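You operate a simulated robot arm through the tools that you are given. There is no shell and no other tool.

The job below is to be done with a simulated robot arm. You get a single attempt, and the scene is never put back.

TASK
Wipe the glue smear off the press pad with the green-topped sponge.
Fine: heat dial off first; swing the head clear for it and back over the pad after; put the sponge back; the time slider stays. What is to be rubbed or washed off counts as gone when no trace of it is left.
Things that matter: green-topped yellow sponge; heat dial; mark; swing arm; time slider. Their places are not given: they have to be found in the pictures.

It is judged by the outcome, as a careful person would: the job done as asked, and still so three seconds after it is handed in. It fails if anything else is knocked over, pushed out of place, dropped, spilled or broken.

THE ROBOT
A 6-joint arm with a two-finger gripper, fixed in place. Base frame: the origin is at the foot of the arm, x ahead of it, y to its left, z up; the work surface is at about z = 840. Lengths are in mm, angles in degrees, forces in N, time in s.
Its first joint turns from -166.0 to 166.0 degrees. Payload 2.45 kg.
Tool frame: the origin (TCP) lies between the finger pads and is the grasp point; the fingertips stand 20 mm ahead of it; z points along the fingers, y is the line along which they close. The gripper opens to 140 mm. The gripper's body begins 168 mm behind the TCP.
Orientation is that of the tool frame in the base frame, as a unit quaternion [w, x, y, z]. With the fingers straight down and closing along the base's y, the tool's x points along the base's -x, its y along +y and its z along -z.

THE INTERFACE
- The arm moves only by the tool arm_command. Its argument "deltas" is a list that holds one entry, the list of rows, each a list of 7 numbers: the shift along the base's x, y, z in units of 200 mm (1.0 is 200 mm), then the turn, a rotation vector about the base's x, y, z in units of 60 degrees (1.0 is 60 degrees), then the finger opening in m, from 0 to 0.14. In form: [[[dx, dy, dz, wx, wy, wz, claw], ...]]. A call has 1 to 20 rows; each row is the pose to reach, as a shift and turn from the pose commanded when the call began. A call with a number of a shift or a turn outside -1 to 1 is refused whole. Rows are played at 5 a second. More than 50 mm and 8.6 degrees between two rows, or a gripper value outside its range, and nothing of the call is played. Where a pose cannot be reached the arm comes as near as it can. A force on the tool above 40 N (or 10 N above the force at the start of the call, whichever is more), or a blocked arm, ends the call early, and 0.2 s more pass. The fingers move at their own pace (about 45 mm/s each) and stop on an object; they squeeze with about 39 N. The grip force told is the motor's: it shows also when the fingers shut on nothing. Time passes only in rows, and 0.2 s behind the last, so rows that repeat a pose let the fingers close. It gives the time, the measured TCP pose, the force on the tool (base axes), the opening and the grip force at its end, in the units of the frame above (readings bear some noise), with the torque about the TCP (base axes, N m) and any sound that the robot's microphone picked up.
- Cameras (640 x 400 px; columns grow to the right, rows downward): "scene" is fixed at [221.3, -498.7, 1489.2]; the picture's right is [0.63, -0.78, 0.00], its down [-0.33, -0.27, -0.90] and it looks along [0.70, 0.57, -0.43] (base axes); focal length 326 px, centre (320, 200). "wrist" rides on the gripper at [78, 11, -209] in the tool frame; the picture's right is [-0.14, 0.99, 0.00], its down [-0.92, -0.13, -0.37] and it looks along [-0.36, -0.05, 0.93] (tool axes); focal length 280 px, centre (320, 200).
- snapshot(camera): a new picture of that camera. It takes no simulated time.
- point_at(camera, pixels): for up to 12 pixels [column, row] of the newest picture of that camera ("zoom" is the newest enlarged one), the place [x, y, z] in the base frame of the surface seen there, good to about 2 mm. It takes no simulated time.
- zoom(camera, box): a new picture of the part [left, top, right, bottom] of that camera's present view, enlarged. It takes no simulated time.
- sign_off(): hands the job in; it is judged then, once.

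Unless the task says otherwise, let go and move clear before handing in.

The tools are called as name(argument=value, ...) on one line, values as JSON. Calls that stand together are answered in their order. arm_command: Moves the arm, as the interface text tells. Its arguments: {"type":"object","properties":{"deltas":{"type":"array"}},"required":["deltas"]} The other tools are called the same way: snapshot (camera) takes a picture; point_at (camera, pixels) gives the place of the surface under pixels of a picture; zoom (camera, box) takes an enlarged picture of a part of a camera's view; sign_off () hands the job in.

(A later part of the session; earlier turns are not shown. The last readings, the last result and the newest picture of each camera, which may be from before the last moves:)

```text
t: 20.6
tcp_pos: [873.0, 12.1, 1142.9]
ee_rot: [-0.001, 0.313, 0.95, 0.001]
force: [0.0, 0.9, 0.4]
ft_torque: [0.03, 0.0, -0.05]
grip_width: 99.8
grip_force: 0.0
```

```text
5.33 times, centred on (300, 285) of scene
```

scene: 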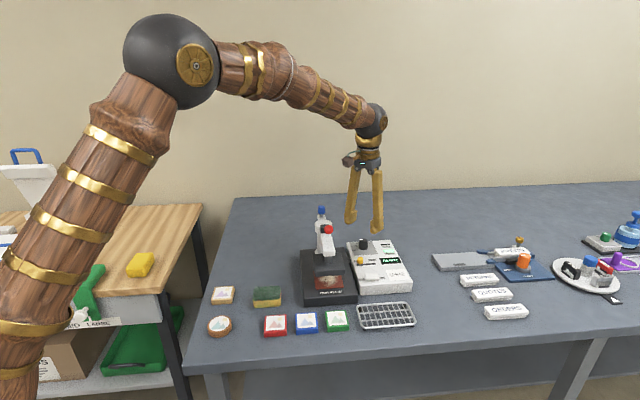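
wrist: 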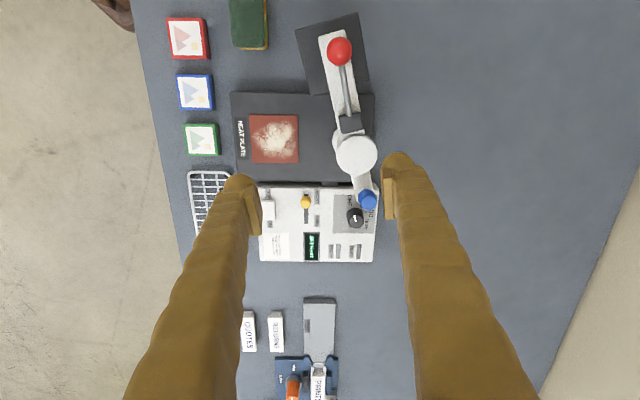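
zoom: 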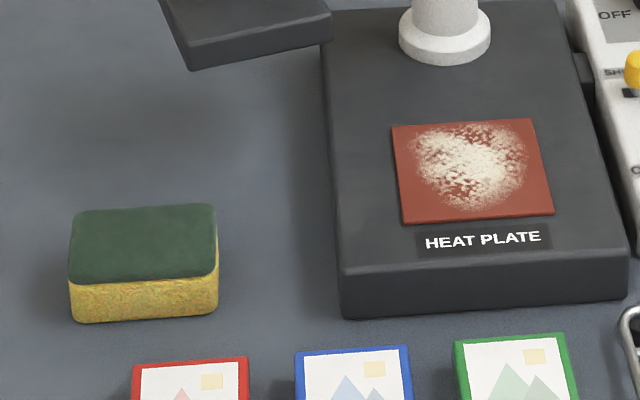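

The pad is about 75 mm square, centred at [822,-41], top z about 879, and the smear is within about 36 mm of the centre. Now I'll get the sponge corners and the head clearance.

zoom(camera="scene", box=[245, 275, 295, 320])

point_at(camera="wrist", pixels=[[312, 92], [309, 85], [370, 92], [342, 143], [251, 118], [296, 118], [257, 161], [296, 160], [270, 128], [280, 150], [330, 170], [240, 170]])

```text
8.89 times, centred on (270, 298) of scene
```

zoom: 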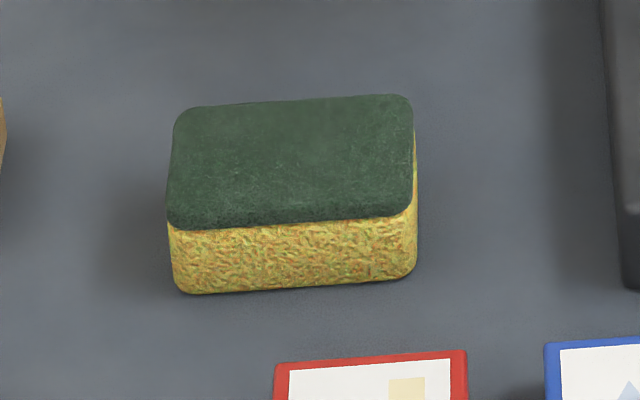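

```text
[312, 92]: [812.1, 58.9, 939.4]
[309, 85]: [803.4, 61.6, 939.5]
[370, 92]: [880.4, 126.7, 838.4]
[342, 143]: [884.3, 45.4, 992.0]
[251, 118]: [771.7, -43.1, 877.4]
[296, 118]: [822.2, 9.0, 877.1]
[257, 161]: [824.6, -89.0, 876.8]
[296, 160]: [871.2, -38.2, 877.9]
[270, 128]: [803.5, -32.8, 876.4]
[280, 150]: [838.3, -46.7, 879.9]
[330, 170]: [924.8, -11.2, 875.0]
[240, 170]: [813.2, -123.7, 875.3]
```

point_at(camera="zoom", pixels=[[185, 115], [405, 102], [175, 215], [407, 205], [290, 160], [290, 106], [290, 215], [180, 165], [408, 150], [185, 288], [410, 272], [300, 284]])

```text
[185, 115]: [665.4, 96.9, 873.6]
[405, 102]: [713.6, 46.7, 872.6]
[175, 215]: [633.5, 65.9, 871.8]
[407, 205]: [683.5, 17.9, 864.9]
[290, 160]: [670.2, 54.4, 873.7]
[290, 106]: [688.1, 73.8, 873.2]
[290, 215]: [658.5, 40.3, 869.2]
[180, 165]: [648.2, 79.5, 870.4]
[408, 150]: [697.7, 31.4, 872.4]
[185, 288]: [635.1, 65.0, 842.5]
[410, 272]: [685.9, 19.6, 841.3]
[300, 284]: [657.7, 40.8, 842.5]
```

The sponge centre is about [673,57], about 48 mm across the press axis and 75 mm long. I'll move above it at safe height and check the gap to the red tile.

point_at(camera="zoom", pixels=[[290, 368], [380, 362], [290, 345], [282, 375], [450, 358]])

arm_command(deltas=[[[-0.2, 0.04, 0, 0, 0, -0.03, 0.064], [-0.4, 0.09, 0, 0, 0, -0.06, 0.064], [-0.6, 0.13, 0, 0, 0, -0.09, 0.064], [-0.8, 0.18, 0, 0, 0, -0.11, 0.064], [-1.0, 0.225, 0, 0, 0, -0.133, 0.064], [-1.0, 0.225, -0.2, 0, 0, -0.133, 0.064], [-1.0, 0.225, -0.4, 0, 0, -0.133, 0.064], [-1.0, 0.225, -0.6, 0, 0, -0.133, 0.064], [-1.0, 0.225, -0.8, 0, 0, -0.133, 0.064], [-1.0, 0.225, -0.8, 0, 0, -0.133, 0.064]]])

snapshot(camera="wrist")

zoom(camera="scene", box=[200, 180, 360, 340])

```text
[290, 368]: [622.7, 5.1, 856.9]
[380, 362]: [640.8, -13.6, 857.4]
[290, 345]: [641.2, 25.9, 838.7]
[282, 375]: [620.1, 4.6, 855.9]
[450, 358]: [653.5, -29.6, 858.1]
```

```text
t: 22.8
tcp_pos: [672.1, 58.7, 979.2]
ee_rot: [-0.001, 0.378, 0.926, 0.001]
force: [0.1, 0.3, 0.2]
ft_torque: [0.02, 0.01, -0.01]
grip_width: 63.8
grip_force: 0.1
```

```text
taken
```

wrist: 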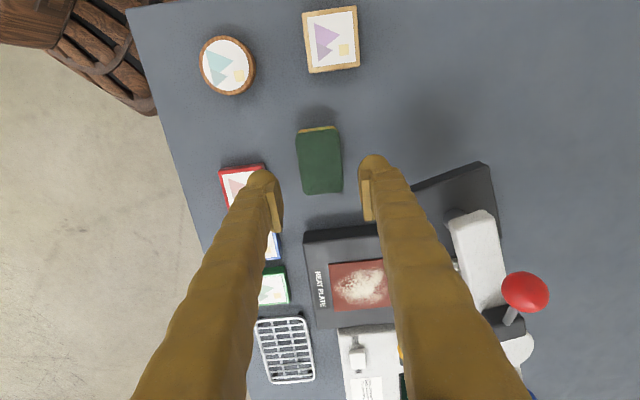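

```text
2.50 times, centred on (280, 260) of scene
```

zoom: 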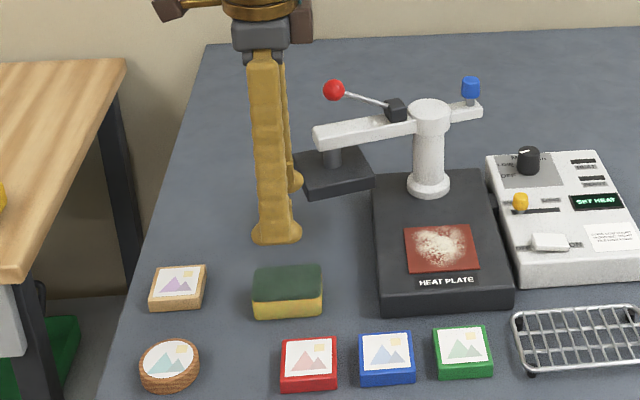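

The sponge is centred between the fingers, with about 26 mm clearance to the tile and to the head. I'll descend to z about 872.

arm_command(deltas=[[[0, 0, -0.15, 0, 0, 0, 0.064], [0, 0, -0.3, 0, 0, 0, 0.064], [0, 0, -0.42, 0, 0, 0, 0.064], [0, 0, -0.535, 0, 0, 0, 0.064], [0, 0, -0.535, 0, 0, 0, 0.064]]])

snapshot(camera="wrist")

zoom(camera="scene", box=[220, 220, 320, 340])

```text
t: 24.0
tcp_pos: [671.3, 58.8, 874.5]
ee_rot: [-0.001, 0.377, 0.926, 0.001]
force: [-0.2, -0.2, 0.7]
ft_torque: [0.03, 0.0, 0.01]
grip_width: 64.0
grip_force: 0.1
```

```text
taken
```

wrist: 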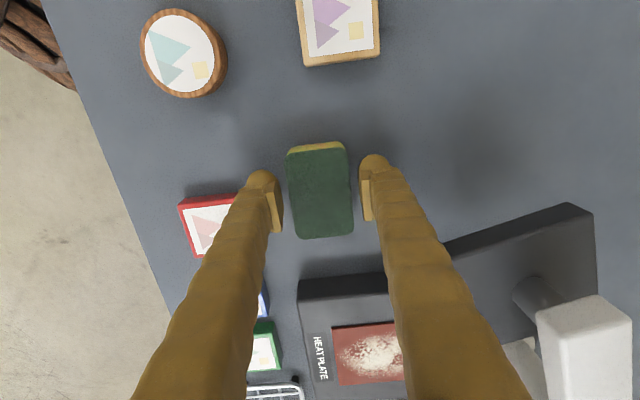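

```text
3.33 times, centred on (270, 280) of scene
```

zoom: 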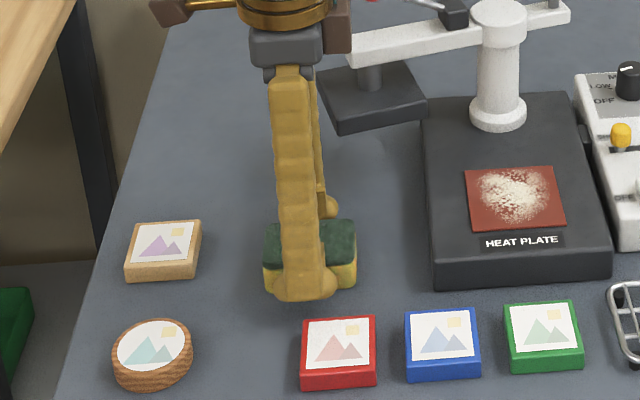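

The fingers straddle the sponge. I'll close on it.

arm_command(deltas=[[[0, 0, 0, 0, 0, 0, 0.055], [0, 0, 0, 0, 0, 0, 0.045], [0, 0, 0, 0, 0, 0, 0.038], [0, 0, 0, 0, 0, 0, 0.038], [0, 0, 0, 0, 0, 0, 0.038]]])

snapshot(camera="wrist")

```text
t: 25.2
tcp_pos: [670.9, 59.7, 874.5]
ee_rot: [-0.001, 0.377, 0.926, 0.002]
force: [0.1, 0.1, 1.0]
ft_torque: [0.02, -0.01, 0.02]
grip_width: 45.7
grip_force: 39.0
```

```text
taken
```

wrist: 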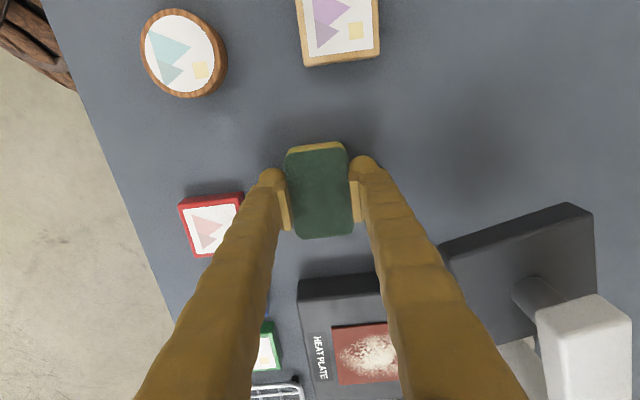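

The sponge is gripped (45.7 mm wide, 39 N). I'll lift it, travel sideways clear of the head, then move over the pad centre at z about 950.

arm_command(deltas=[[[0, 0, 0.1, 0, 0, 0, 0.038], [0, 0, 0.24, 0, 0, 0, 0.038], [0, 0, 0.375, 0, 0, 0, 0.038], [0.12, -0.12, 0.375, 0, 0, 0, 0.038], [0.25, -0.25, 0.375, 0, 0, 0, 0.038], [0.38, -0.37, 0.375, 0, 0, 0, 0.038], [0.5, -0.49, 0.375, 0, 0, 0, 0.038], [0.628, -0.615, 0.375, 0, 0, 0, 0.038], [0.69, -0.555, 0.375, 0, 0, 0, 0.038], [0.7455, -0.4935, 0.375, 0, 0, 0, 0.038], [0.7455, -0.4935, 0.375, 0, 0, 0, 0.038]]])

snapshot(camera="wrist")

zoom(camera="scene", box=[240, 180, 400, 320])

```text
t: 27.6
tcp_pos: [821.3, -37.9, 949.3]
ee_rot: [-0.001, 0.377, 0.926, 0.001]
force: [1.4, 1.0, -0.3]
ft_torque: [-0.01, 0.01, -0.02]
grip_width: 45.5
grip_force: 39.0
```

```text
taken
```

wrist: 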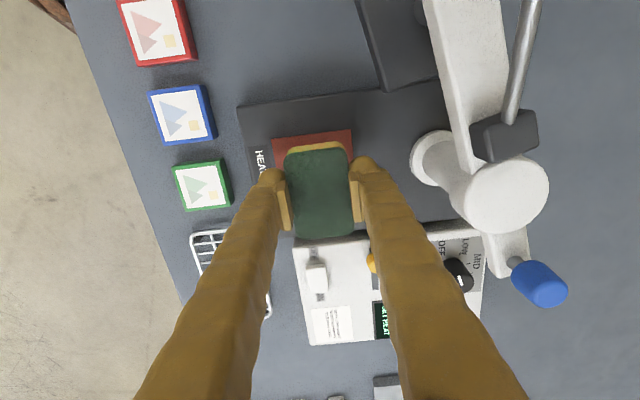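

```text
2.86 times, centred on (320, 250) of scene
```

zoom: 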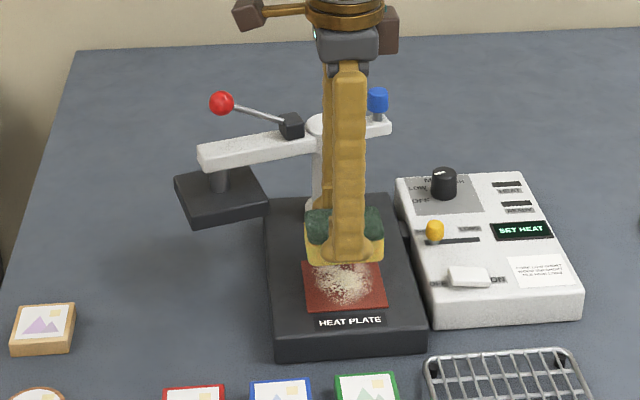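

The sponge is above the pad centre. I'll lower it in small steps until contact.

arm_command(deltas=[[[0, 0, -0.1, 0, 0, 0, 0.038], [0, 0, -0.155, 0, 0, 0, 0.038], [0, 0, -0.17, 0, 0, 0, 0.038], [0, 0, -0.18, 0, 0, 0, 0.038], [0, 0, -0.18, 0, 0, 0, 0.038]]])

zoom(camera="scene", box=[290, 235, 370, 315])

```text
t: 28.8
tcp_pos: [821.9, -40.3, 913.2]
ee_rot: [0.0, 0.377, 0.926, 0.001]
force: [-0.4, -0.4, 0.2]
ft_torque: [-0.01, -0.02, -0.02]
grip_width: 45.5
grip_force: 39.2
```

```text
5.00 times, centred on (330, 275) of scene
```

zoom: 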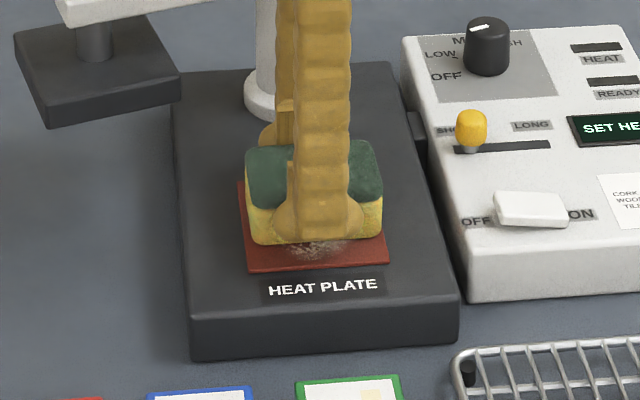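

No contact force yet at z 913. I'll keep lowering in 1 mm steps.

arm_command(deltas=[[[0, 0, -0.005, 0, 0, 0, 0.038], [0, 0, -0.01, 0, 0, 0, 0.038], [0, 0, -0.015, 0, 0, 0, 0.038], [0, 0, -0.015, 0, 0, 0, 0.038]]])

```text
t: 29.8
tcp_pos: [822.1, -40.1, 911.8]
ee_rot: [0.001, 0.377, 0.926, 0.001]
force: [-0.3, -1.0, 36.9]
ft_torque: [-0.05, 0.05, 0.0]
grip_width: 45.6
grip_force: 38.7
```

Contact at z about 912, with 37 N, which is a bit firm. I'll ease up about 1 mm and sweep along the press axis over the pad.

arm_command(deltas=[[[0, 0, 0.0055, 0, 0, 0, 0.038], [-0.0315, -0.0322, 0.0055, 0, 0, 0, 0.038], [-0.063, -0.0644, 0.0055, 0, 0, 0, 0.038], [-0.0945, -0.0965, 0.0055, 0, 0, 0, 0.038], [-0.063, -0.0644, 0.0055, 0, 0, 0, 0.038], [-0.0315, -0.0322, 0.0055, 0, 0, 0, 0.038], [0, 0, 0.0055, 0, 0, 0, 0.038], [0.0315, 0.0322, 0.0055, 0, 0, 0, 0.038], [0.063, 0.0644, 0.0055, 0, 0, 0, 0.038], [0.0875, 0.0894, 0.0055, 0, 0, 0, 0.038], [0.063, 0.0644, 0.0055, 0, 0, 0, 0.038], [0.0315, 0.0322, 0.0055, 0, 0, 0, 0.038], [0, 0, 0.0055, 0, 0, 0, 0.038], [0, 0, 0.0055, 0, 0, 0, 0.038]]])

zoom(camera="scene", box=[290, 235, 370, 315])

snapshot(camera="wrist")

```text
t: 32.8
tcp_pos: [821.6, -39.7, 912.7]
ee_rot: [-0.001, 0.377, 0.926, 0.001]
force: [0.5, -0.1, -0.7]
ft_torque: [0.02, -0.04, -0.02]
grip_width: 45.4
grip_force: 39.0
```

```text
5.00 times, centred on (330, 275) of scene
```

zoom: 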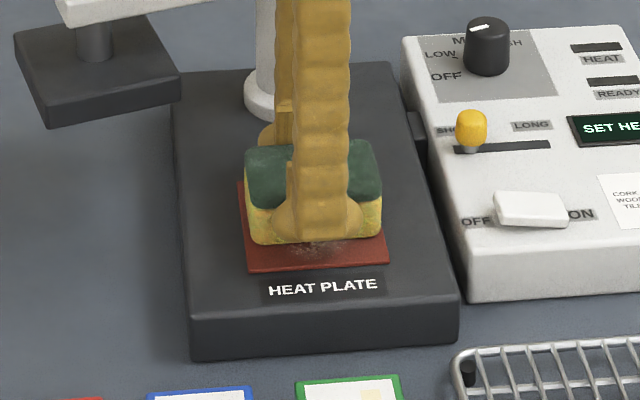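

```text
taken
```

wrist: 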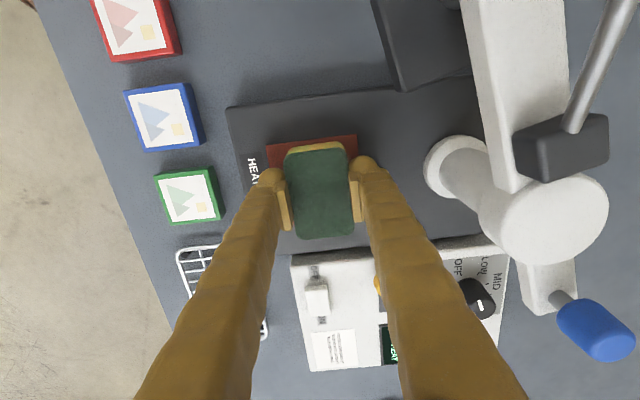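

The smear lightens, but contact was lost by the end. I'll press about 0.9 mm lower and sweep with the sponge offset to the left (−r) side, then back at the right side.

arm_command(deltas=[[[0, 0, -0.005, 0, 0, 0, 0.038], [-0.0315, -0.0322, -0.005, 0, 0, 0, 0.038], [-0.0773, -0.0504, -0.005, 0, 0, 0, 0.038], [-0.1231, -0.0685, -0.005, 0, 0, 0, 0.038], [-0.0916, -0.0364, -0.005, 0, 0, 0, 0.038], [-0.0601, -0.0042, -0.005, 0, 0, 0, 0.038], [-0.0286, 0.028, -0.005, 0, 0, 0, 0.038], [0.0029, 0.0602, -0.005, 0, 0, 0, 0.038], [0.0344, 0.0924, -0.005, 0, 0, 0, 0.038], [0.0589, 0.1174, -0.005, 0, 0, 0, 0.038], [0.0875, 0.0894, -0.005, 0, 0, 0, 0.038], [0.109, 0.0684, -0.005, 0, 0, 0, 0.038], [0.0845, 0.0434, -0.005, 0, 0, 0, 0.038], [0.053, 0.0112, -0.005, 0, 0, 0, 0.038], [0.0215, -0.021, -0.005, 0, 0, 0, 0.038], [-0.01, -0.0532, -0.005, 0, 0, 0, 0.038], [-0.0415, -0.0854, -0.005, 0, 0, 0, 0.038], [-0.073, -0.1175, -0.005, 0, 0, 0, 0.038], [-0.0945, -0.0965, -0.005, 0, 0, 0, 0.038], [-0.0945, -0.0965, -0.005, 0, 0, 0, 0.038]]])

zoom(camera="scene", box=[290, 235, 370, 315])

snapshot(camera="wrist")

```text
t: 34.2
tcp_pos: [805.5, -44.8, 910.8]
ee_rot: [0.0, 0.377, 0.926, 0.0]
force: [-1.8, -1.3, 9.6]
ft_torque: [-0.02, 0.03, 0.01]
grip_width: 45.2
grip_force: 39.2
stopped in row 6: the force on the tool passed its limit at 42 N (the readings are from after the stop); the commanded pose is now the measured one
```

```text
5.00 times, centred on (330, 275) of scene
```

zoom: 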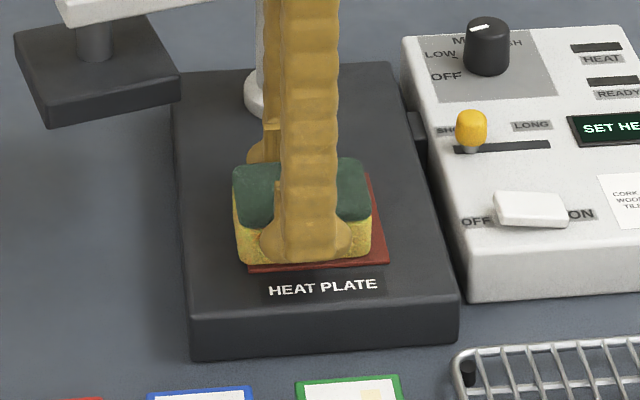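

```text
taken
```

wrist: 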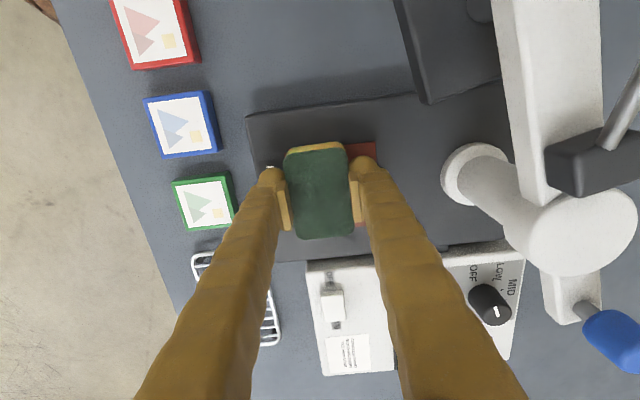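

Pressure is now about 10 N at z 910.8, which is good. I'll continue sweeping at this height across the whole pad.

arm_command(deltas=[[[0.0244, 0.0392, 0, 0, 0, 0, 0.038], [0.0559, 0.0714, 0, 0, 0, 0, 0.038], [0.0874, 0.1035, 0, 0, 0, 0, 0.038], [0.1189, 0.1357, 0, 0, 0, 0, 0.038], [0.1329, 0.15, 0, 0, 0, 0, 0.038], [0.1686, 0.115, 0, 0, 0, 0, 0.038], [0.1371, 0.0828, 0, 0, 0, 0, 0.038], [0.1056, 0.0507, 0, 0, 0, 0, 0.038], [0.0741, 0.0185, 0, 0, 0, 0, 0.038], [0.0426, -0.0137, 0, 0, 0, 0, 0.038], [0.0111, -0.0459, 0, 0, 0, 0, 0.038], [-0.0169, -0.0745, 0, 0, 0, 0, 0.038], [0.0046, -0.0955, 0, 0, 0, 0, 0.038], [0.0361, -0.0633, 0, 0, 0, 0, 0.038], [0.0676, -0.0311, 0, 0, 0, 0, 0.038], [0.0991, 0.0011, 0, 0, 0, 0, 0.038], [0.1306, 0.0332, 0, 0, 0, 0, 0.038], [0.1621, 0.0654, 0, 0, 0, 0, 0.038], [0.1901, 0.094, 0, 0, 0, 0, 0.038], [0.1901, 0.094, 0, 0, 0, 0, 0.038]]])

zoom(camera="scene", box=[290, 235, 370, 315])

snapshot(camera="wrist")

```text
t: 38.4
tcp_pos: [843.2, -25.3, 909.8]
ee_rot: [0.0, 0.377, 0.926, 0.001]
force: [0.6, -0.3, 0.3]
ft_torque: [0.02, 0.0, 0.01]
grip_width: 45.4
grip_force: 38.9
```

```text
5.00 times, centred on (330, 275) of scene
```

zoom: 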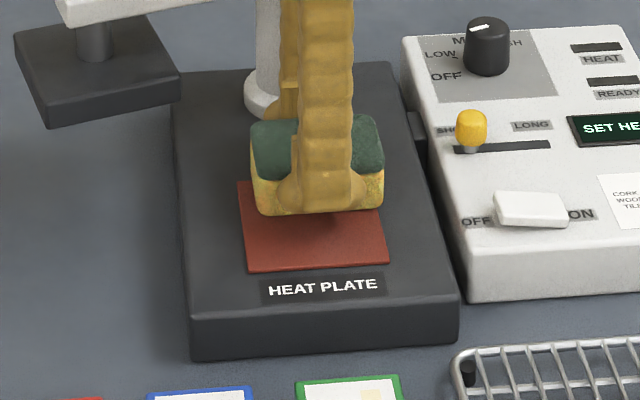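

```text
taken
```

wrist: 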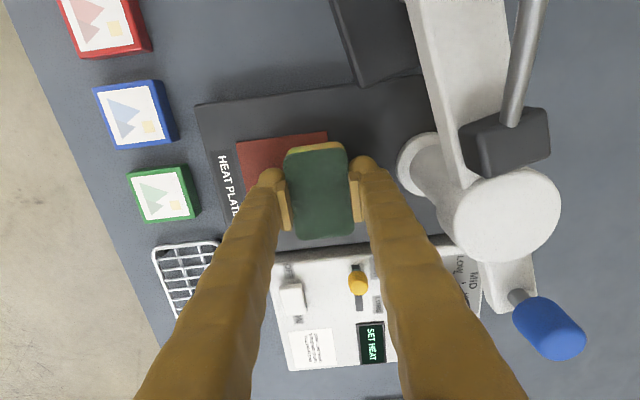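

The front of the pad looks clean in the scene zoom. I'll lift straight up to inspect the whole pad.

arm_command(deltas=[[[-0.02, -0.02, 0.1, 0, 0, 0, 0.038], [-0.05, -0.05, 0.3, 0, 0, 0, 0.038], [-0.1, -0.1, 0.5, 0, 0, 0, 0.038], [-0.2, -0.2, 0.6, 0, 0, 0, 0.038], [-0.2, -0.2, 0.6, 0, 0, 0, 0.038]]])

zoom(camera="scene", box=[290, 235, 370, 315])

snapshot(camera="wrist")

zoom(camera="scene", box=[310, 265, 350, 300])

```text
t: 39.6
tcp_pos: [804.2, -67.4, 1030.0]
ee_rot: [-0.001, 0.377, 0.926, 0.001]
force: [-0.3, -0.3, -0.6]
ft_torque: [0.0, 0.03, -0.02]
grip_width: 45.5
grip_force: 38.8
```

```text
5.00 times, centred on (330, 275) of scene
```

zoom: 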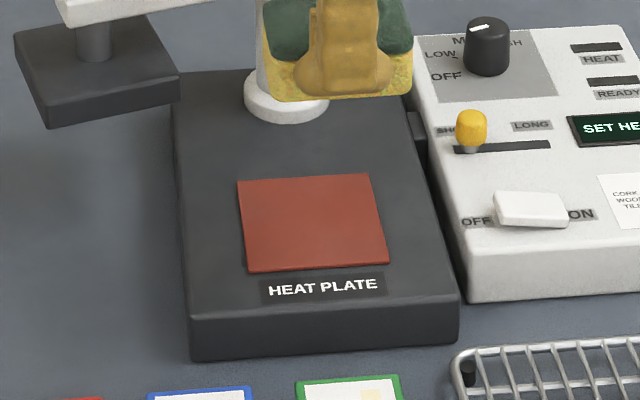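

```text
taken
```

wrist: 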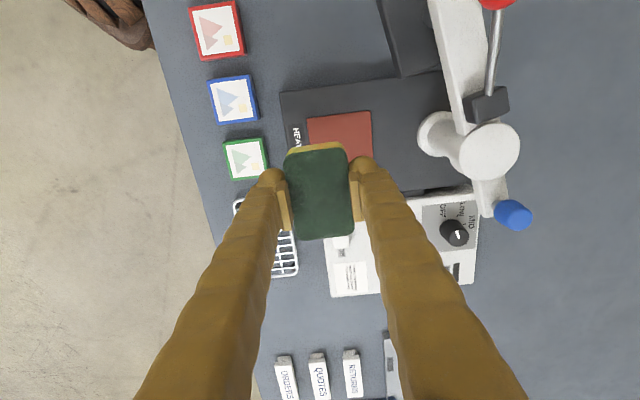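

```text
11.43 times, centred on (330, 282) of scene
```

zoom: 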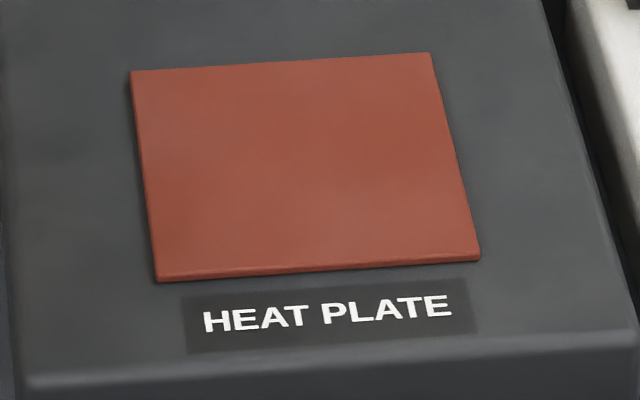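

The pad looks clean. I'll take a close look for faint traces.

zoom(camera="wrist", box=[295, 95, 385, 165])

zoom(camera="scene", box=[316, 267, 346, 291])

```text
5.71 times, centred on (340, 130) of wrist
```

zoom: 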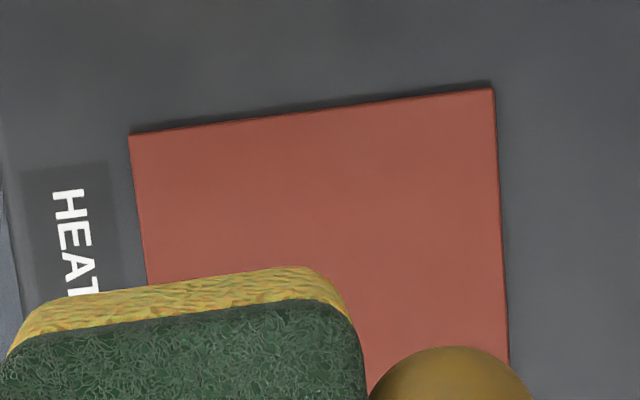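

```text
16.00 times, centred on (331, 279) of scene
```

zoom: 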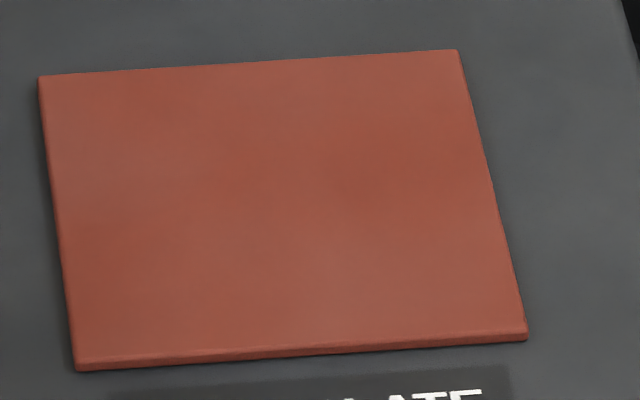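

It looks clean, though there could be very faint lightening at (160,170) and (340,275) of the zoom. I'll do one more full wiping pass to be sure.

arm_command(deltas=[[[0.04, 0.07, 0, 0, 0, 0, 0.038], [0.079, 0.142, 0, 0, 0, 0, 0.038], [0.079, 0.142, -0.2, 0, 0, 0, 0.038], [0.079, 0.142, -0.4, 0, 0, 0, 0.038], [0.079, 0.142, -0.55, 0, 0, 0, 0.038], [0.079, 0.142, -0.59, 0, 0, 0, 0.038], [0.079, 0.142, -0.597, 0, 0, 0, 0.038], [0.079, 0.142, -0.602, 0, 0, 0, 0.038], [0.079, 0.142, -0.605, 0, 0, 0, 0.038], [0.079, 0.142, -0.605, 0, 0, 0, 0.038]]])

```text
t: 41.8
tcp_pos: [819.9, -36.7, 910.8]
ee_rot: [-0.001, 0.377, 0.926, 0.0]
force: [3.1, -1.1, 23.2]
ft_torque: [0.02, 0.03, 0.01]
grip_width: 45.5
grip_force: 39.2
```

There's 23 N of contact. I'll do the second full sweep at about this height.

arm_command(deltas=[[[0, 0, 0.0025, 0, 0, 0, 0.038], [-0.0458, -0.0182, 0.0025, 0, 0, 0, 0.038], [-0.0916, -0.0364, 0.0025, 0, 0, 0, 0.038], [-0.1231, -0.0685, 0.0025, 0, 0, 0, 0.038], [-0.0916, -0.0364, 0.0025, 0, 0, 0, 0.038], [-0.0601, -0.0042, 0.0025, 0, 0, 0, 0.038], [-0.0286, 0.028, 0.002, 0, 0, 0, 0.038], [0.0029, 0.0602, 0.002, 0, 0, 0, 0.038], [0.0344, 0.0924, 0.002, 0, 0, 0, 0.038], [0.0589, 0.1174, 0.002, 0, 0, 0, 0.038], [0.0875, 0.0894, 0.001, 0, 0, 0, 0.038], [0.1125, 0.0649, 0.001, 0, 0, 0, 0.038], [0.081, 0.0327, 0.001, 0, 0, 0, 0.038], [0.0495, 0.0005, 0.001, 0, 0, 0, 0.038], [0.018, -0.0317, 0, 0, 0, 0, 0.038], [-0.0135, -0.0638, 0, 0, 0, 0, 0.038], [-0.045, -0.096, 0, 0, 0, 0, 0.038], [-0.0695, -0.121, 0, 0, 0, 0, 0.038], [-0.0945, -0.0965, 0, 0, 0, 0, 0.038], [-0.063, -0.0644, 0, 0, 0, 0, 0.038]]])

```text
t: 46.0
tcp_pos: [805.0, -50.0, 909.3]
ee_rot: [-0.002, 0.377, 0.926, 0.0]
force: [-7.0, -5.8, 12.7]
ft_torque: [-0.16, 0.15, -0.05]
grip_width: 45.3
grip_force: 39.8
```

Contact held at 12.7 N. One more centre stroke, then I'll lift and inspect.

arm_command(deltas=[[[0.0315, 0.0322, 0, 0, 0, 0, 0.038], [0.063, 0.0644, 0, 0, 0, 0, 0.038], [0.0945, 0.0965, 0, 0, 0, 0, 0.038], [0.126, 0.1287, 0, 0, 0, 0, 0.038], [0.1435, 0.1465, 0, 0, 0, 0, 0.038], [0.1085, 0.111, 0, 0, 0, 0, 0.038], [0.063, 0.0644, 0, 0, 0, 0, 0.038], [0.0315, 0.0322, 0, 0, 0, 0, 0.038], [0.0315, 0.0322, 0.1, 0, 0, 0, 0.038], [0.0315, 0.0322, 0.3, 0, 0, 0, 0.038], [-0.03, -0.03, 0.5, 0, 0, 0, 0.038], [-0.15, -0.15, 0.6, 0, 0, 0, 0.038], [-0.25, -0.25, 0.6, 0, 0, 0, 0.038], [-0.25, -0.25, 0.6, 0, 0, 0, 0.038]]])

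snapshot(camera="wrist")

zoom(camera="wrist", box=[320, 80, 420, 160])

zoom(camera="scene", box=[316, 267, 346, 291])

zoom(camera="scene", box=[290, 190, 400, 315])

```text
t: 49.0
tcp_pos: [755.8, -101.9, 1029.2]
ee_rot: [-0.001, 0.377, 0.926, 0.001]
force: [0.2, -0.4, 0.1]
ft_torque: [0.05, 0.04, 0.04]
grip_width: 45.5
grip_force: 38.6
```

```text
taken
```

wrist: 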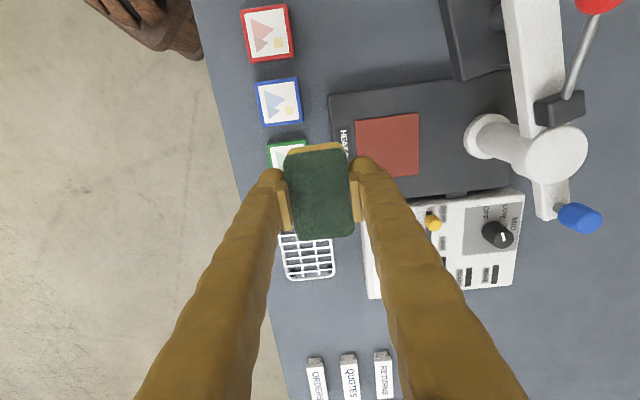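

```text
5.00 times, centred on (370, 120) of wrist
```

zoom: 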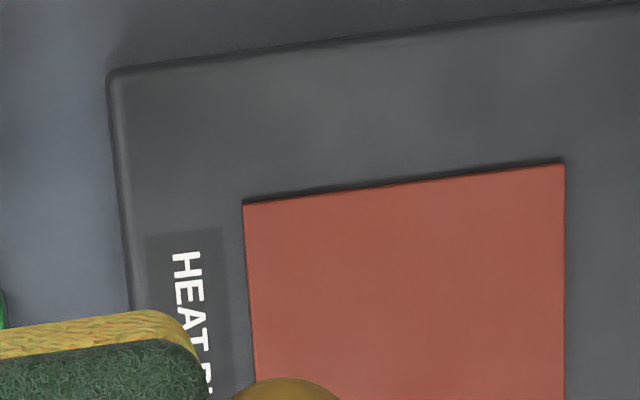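

```text
16.00 times, centred on (331, 279) of scene
```

zoom: 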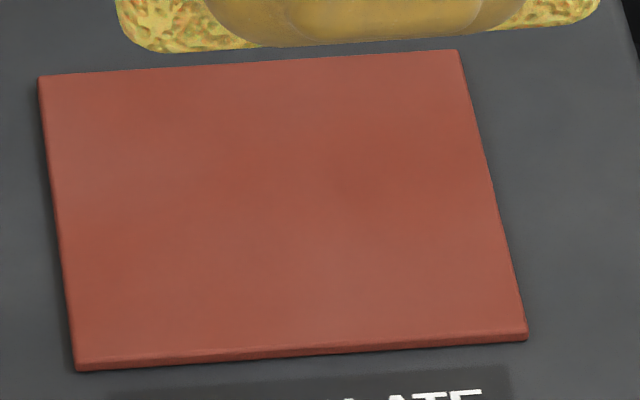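

```text
3.20 times, centred on (345, 252) of scene
```

zoom: 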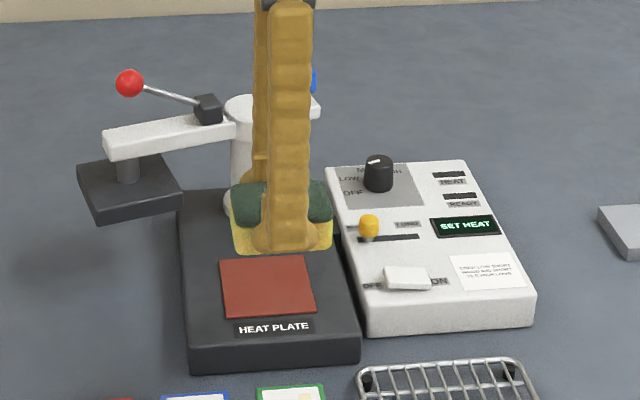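

The pad is clean: the zoom is unchanged from the last one, so the faint tone is just texture. Now I'll return the sponge to its original spot, first moving above it.

arm_command(deltas=[[[-0.1, 0.19, 0, 0, 0, 0, 0.038], [-0.21, 0.4, 0, 0, 0, 0, 0.038], [-0.32, 0.61, 0, 0, 0, 0, 0.038], [-0.424, 0.807, 0, 0, 0, 0, 0.038], [-0.424, 0.807, -0.2, 0, 0, 0, 0.038], [-0.424, 0.807, -0.4, 0, 0, 0, 0.038], [-0.424, 0.807, -0.6, 0, 0, 0, 0.038], [-0.424, 0.807, -0.72, 0, 0, 0, 0.038], [-0.424, 0.807, -0.72, 0, 0, 0, 0.038]]])

zoom(camera="scene", box=[220, 220, 320, 340])

```text
t: 51.0
tcp_pos: [670.9, 62.0, 885.5]
ee_rot: [-0.002, 0.377, 0.926, 0.001]
force: [0.1, -0.1, 0.5]
ft_torque: [0.0, 0.01, -0.02]
grip_width: 45.5
grip_force: 39.0
```

```text
3.33 times, centred on (270, 280) of scene
```

zoom: 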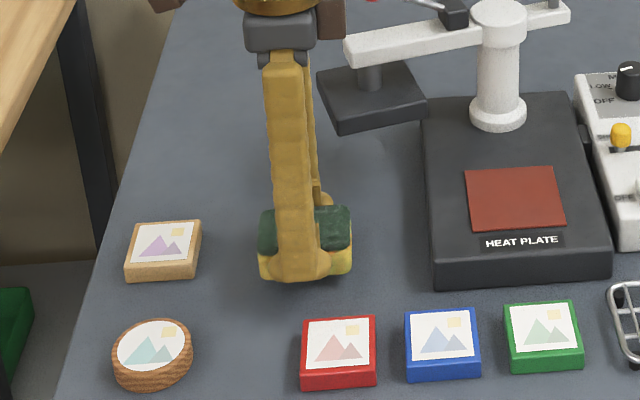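

Above the spot at z 885. I'll lower gently until it touches the table.

arm_command(deltas=[[[0, -0.009, -0.03, 0, 0, 0, 0.038], [0, -0.009, -0.045, 0, 0, 0, 0.038], [0, -0.009, -0.055, 0, 0, 0, 0.038], [0, -0.009, -0.06, 0, 0, 0, 0.038], [0, -0.009, -0.06, 0, 0, 0, 0.038]]])

```text
t: 52.2
tcp_pos: [671.4, 59.2, 874.8]
ee_rot: [0.0, 0.377, 0.926, 0.001]
force: [-0.5, -0.1, 0.3]
ft_torque: [0.0, 0.02, -0.04]
grip_width: 45.6
grip_force: 39.3
```

arm_command(deltas=[[[0, 0, -0.005, 0, 0, 0, 0.038], [0, 0, -0.01, 0, 0, 0, 0.038], [0, 0, -0.0125, 0, 0, 0, 0.038], [0, 0, -0.015, 0, 0, 0, 0.038], [0, 0, -0.015, 0, 0, 0, 0.038]]])

```text
t: 53.4
tcp_pos: [671.4, 59.6, 872.1]
ee_rot: [-0.001, 0.377, 0.926, 0.0]
force: [-0.3, -0.7, 18.6]
ft_torque: [0.0, -0.02, 0.0]
grip_width: 45.5
grip_force: 38.8
```

The sponge is on the table (18.6 N). I'll ease off slightly, release and lift clear.

arm_command(deltas=[[[0, 0, 0.003, 0, 0, 0, 0.038], [0, 0, 0.003, 0, 0, 0, 0.05], [0, 0, 0.003, 0, 0, 0, 0.064], [0, 0, 0.003, 0, 0, 0, 0.064], [0, 0, 0.003, 0, 0, 0, 0.064], [0, 0, 0.15, 0, 0, 0, 0.064], [0, 0, 0.35, 0, 0, 0, 0.064], [0, 0, 0.55, 0, 0, 0, 0.064], [0, 0, 0.75, 0, 0, 0, 0.064], [0, 0, 0.95, 0, 0, 0, 0.064], [0, 0, 0.95, 0, 0, 0, 0.064]]])

snapshot(camera="wrist")

zoom(camera="scene", box=[245, 275, 295, 320])

zoom(camera="scene", box=[190, 200, 430, 350])

```text
t: 55.8
tcp_pos: [669.6, 60.1, 1060.7]
ee_rot: [-0.001, 0.377, 0.926, 0.0]
force: [0.8, 0.1, -0.2]
ft_torque: [0.0, 0.04, 0.02]
grip_width: 63.9
grip_force: 0.0
```

```text
taken
```

wrist: 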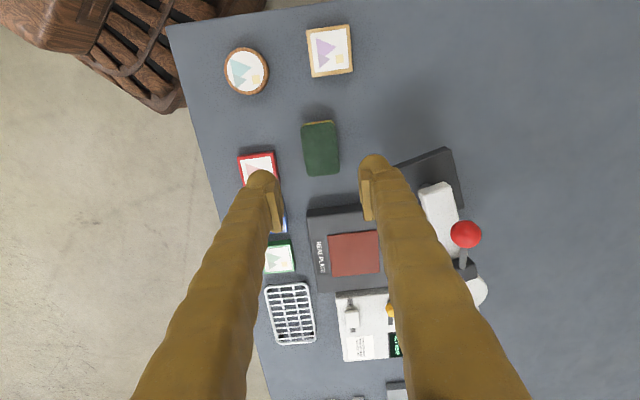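

```text
8.89 times, centred on (270, 298) of scene
```

zoom: 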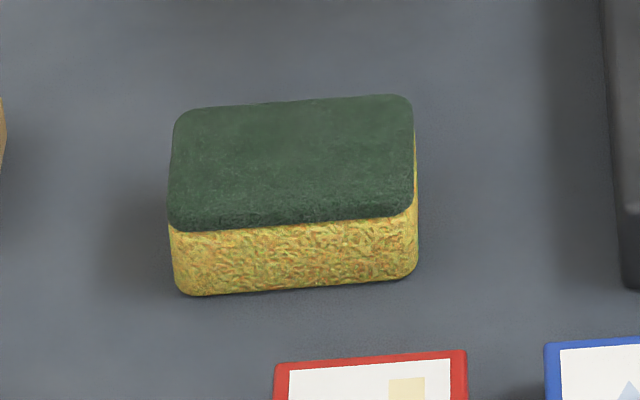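

```text
2.67 times, centred on (310, 275) of scene
```

zoom: 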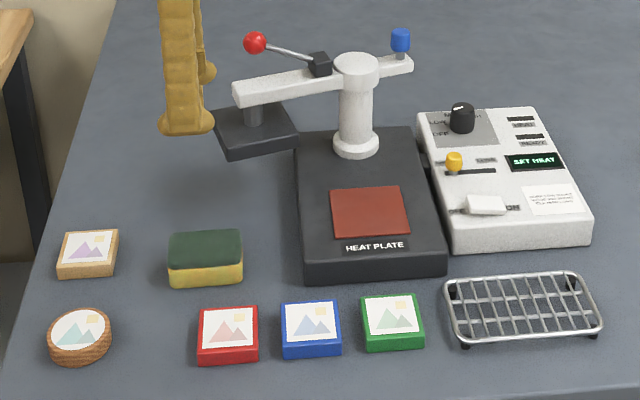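

The sponge is back exactly where it was. Now for the swing arm: I'll rise and travel over toward the blue knob near [954,21].

arm_command(deltas=[[[0, 0, 0.2, 0, 0, 0, 0.064], [0, 0, 0.38, 0, 0, 0, 0.064], [0.2, -0.02, 0.38, 0, 0, 0.06, 0.064], [0.4, -0.05, 0.38, 0, 0, 0.12, 0.064], [0.6, -0.08, 0.38, 0, 0, 0.18, 0.064], [0.8, -0.11, 0.38, 0, 0, 0.24, 0.064], [1.0, -0.14, 0.38, 0, 0, 0.27, 0.064], [1.0, -0.14, 0.38, 0, 0, 0.27, 0.064]]])

snapshot(camera="wrist")

```text
t: 57.6
tcp_pos: [871.7, 30.3, 1135.0]
ee_rot: [0.0, 0.243, 0.97, 0.0]
force: [0.0, 0.7, -0.5]
ft_torque: [-0.01, -0.02, -0.04]
grip_width: 63.8
grip_force: 0.1
```

```text
taken
```

wrist: 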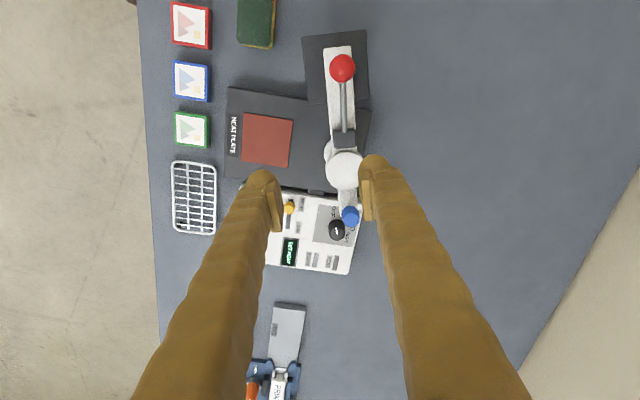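

zoom(camera="wrist", box=[320, 140, 376, 240])

point_at(camera="wrist", pixels=[[350, 216], [351, 212], [346, 216], [354, 216], [351, 221], [345, 170], [347, 200], [342, 60]])

```text
4.00 times, centred on (348, 190) of wrist
```

zoom: 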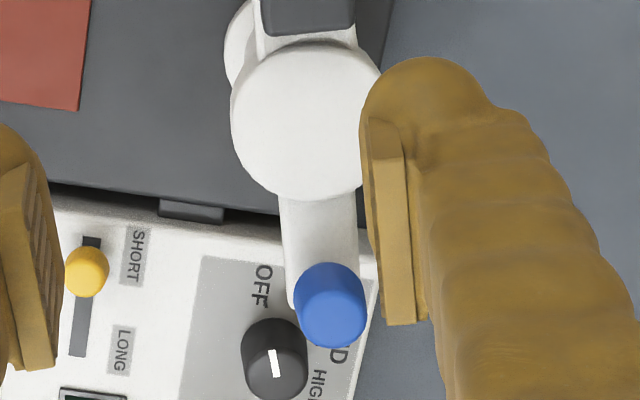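

```text
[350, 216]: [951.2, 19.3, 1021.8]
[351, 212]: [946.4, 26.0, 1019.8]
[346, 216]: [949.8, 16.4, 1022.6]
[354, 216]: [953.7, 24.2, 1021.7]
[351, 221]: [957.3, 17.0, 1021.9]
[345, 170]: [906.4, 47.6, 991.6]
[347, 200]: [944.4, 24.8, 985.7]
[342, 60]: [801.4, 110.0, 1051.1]
```

The knob centre is at about [952.7,19.5], so the arm is swung about −74°. I'll move above it, lower around it and form the loose cage.

arm_command(deltas=[[[0.2, -0.027, 0, 0, 0, -0.025, 0.06], [0.4065, -0.054, 0, 0, 0, -0.05, 0.06], [0.4065, -0.054, -0.2, 0, 0, -0.05, 0.06], [0.4065, -0.054, -0.375, 0, 0, -0.05, 0.06], [0.4065, -0.054, -0.375, 0, 0, -0.05, 0.06]]])

snapshot(camera="wrist")

zoom(camera="scene", box=[280, 150, 400, 270])

```text
t: 58.8
tcp_pos: [952.9, 21.6, 1062.5]
ee_rot: [0.0, 0.269, 0.963, -0.001]
force: [0.0, 0.0, -0.5]
ft_torque: [0.0, -0.02, 0.05]
grip_width: 60.4
grip_force: 0.0
```

```text
taken
```

wrist: 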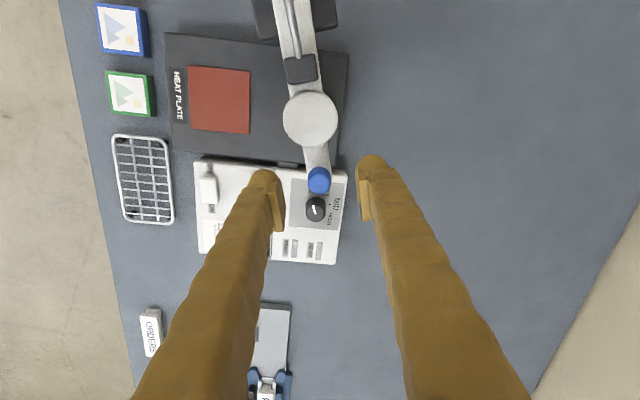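

```text
3.33 times, centred on (340, 210) of scene
```

zoom: 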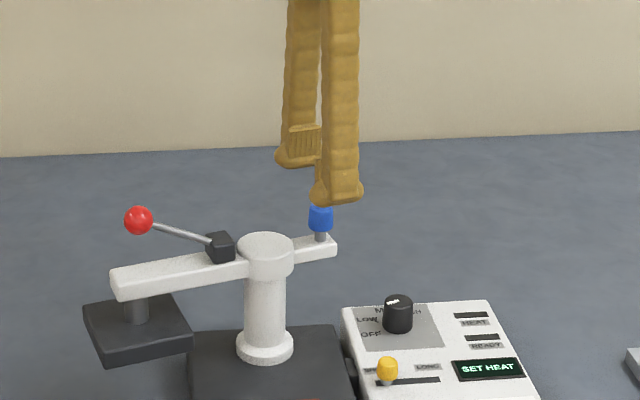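

The knob is centred. I'll lower and close to the 30 mm cage.

arm_command(deltas=[[[0, -0.008, -0.1, 0, 0, 0, 0.06], [0, -0.008, -0.21, 0, 0, 0, 0.06], [0, -0.008, -0.21, 0, 0, 0, 0.045], [0, -0.008, -0.21, 0, 0, 0, 0.03], [0, -0.008, -0.21, 0, 0, 0, 0.03], [0, -0.008, -0.21, 0, 0, 0, 0.03]]])

snapshot(camera="wrist")

```text
t: 60.2
tcp_pos: [953.2, 18.8, 1020.4]
ee_rot: [-0.001, 0.268, 0.963, 0.001]
force: [-0.6, 0.1, -0.2]
ft_torque: [-0.01, 0.01, 0.03]
grip_width: 30.3
grip_force: 0.2
```

```text
taken
```

wrist: 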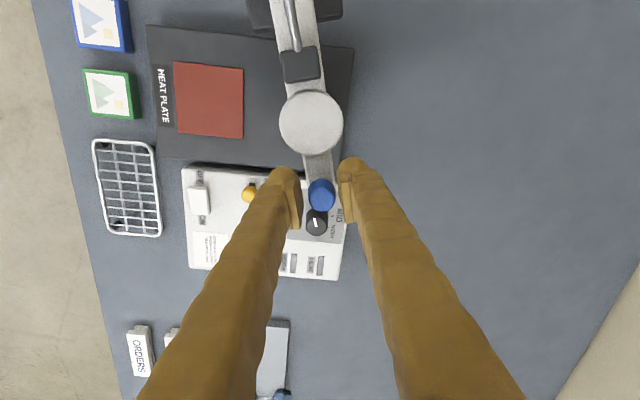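

Caged. I'll swing back counter-clockwise, 56° first.

arm_command(deltas=[[[0.0095, 0.0163, 0, 0, 0, 0.067, 0.03], [0.018, 0.033, 0, 0, 0, 0.133, 0.03], [0.025, 0.0505, 0, 0, 0, 0.2, 0.03], [0.0315, 0.0685, 0, 0, 0, 0.267, 0.03], [0.036, 0.087, 0, 0, 0, 0.333, 0.03], [0.0395, 0.106, 0, 0, 0, 0.4, 0.03], [0.042, 0.125, 0, 0, 0, 0.467, 0.03], [0.043, 0.144, 0, 0, 0, 0.533, 0.03], [0.0425, 0.163, 0, 0, 0, 0.6, 0.03], [0.0405, 0.182, 0, 0, 0, 0.667, 0.03], [0.037, 0.201, 0, 0, 0, 0.733, 0.03], [0.0325, 0.2195, 0, 0, 0, 0.8, 0.03], [0.0265, 0.2378, 0, 0, 0, 0.867, 0.03], [0.0195, 0.2555, 0, 0, 0, 0.933, 0.03], [0.0195, 0.2555, 0, 0, 0, 0.933, 0.03]]])

zoom(camera="scene", box=[240, 180, 420, 310])

snapshot(camera="wrist")

```text
t: 63.4
tcp_pos: [956.5, 70.3, 1019.5]
ee_rot: [-0.001, -0.215, 0.977, 0.0]
force: [-0.3, 0.5, 0.1]
ft_torque: [-0.02, -0.03, -0.03]
grip_width: 29.9
grip_force: 0.1
```

```text
3.08 times, centred on (330, 245) of scene
```

zoom: 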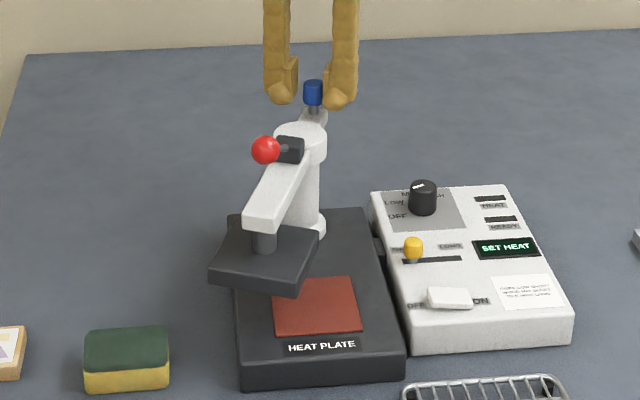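

```text
taken
```

wrist: 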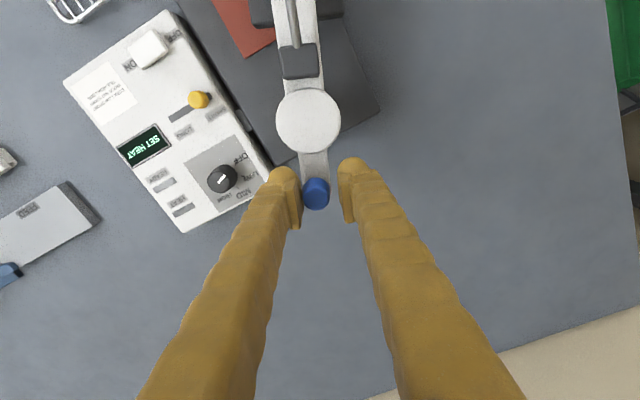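

Swinging smoothly. Now the last 18° to the original knob position [947.5,84.5], then I'll close gently to centre the knob.

arm_command(deltas=[[[-0.009, 0.0185, 0, 0, 0, 0.075, 0.03], [-0.02, 0.0365, 0, 0, 0, 0.15, 0.03], [-0.032, 0.0545, 0, 0, 0, 0.23, 0.03], [-0.045, 0.071, 0, 0, 0, 0.305, 0.03], [-0.045, 0.071, 0, 0, 0, 0.305, 0.026], [-0.045, 0.071, 0, 0, 0, 0.305, 0.022], [-0.045, 0.071, 0, 0, 0, 0.305, 0.021], [-0.045, 0.071, 0, 0, 0, 0.305, 0.021]]])

zoom(camera="scene", box=[295, 200, 365, 310])

snapshot(camera="wrist")

```text
t: 65.2
tcp_pos: [948.1, 84.6, 1020.3]
ee_rot: [0.0, -0.368, 0.93, 0.0]
force: [-0.4, 0.0, 1.1]
ft_torque: [0.02, -0.03, -0.02]
grip_width: 22.1
grip_force: 13.6
```

```text
3.64 times, centred on (330, 255) of scene
```

zoom: 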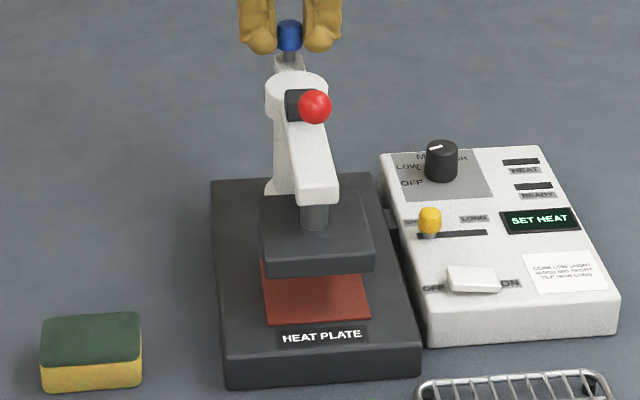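

```text
taken
```

wrist: 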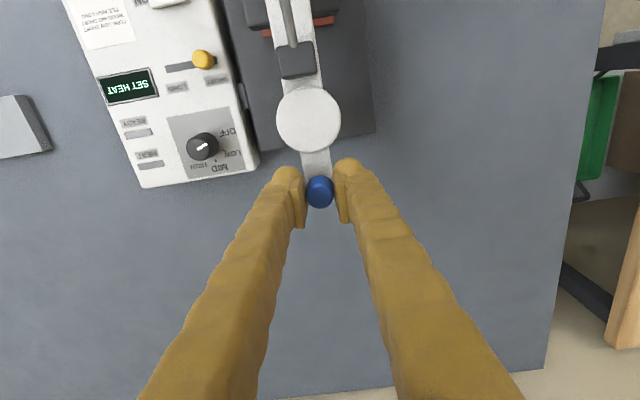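

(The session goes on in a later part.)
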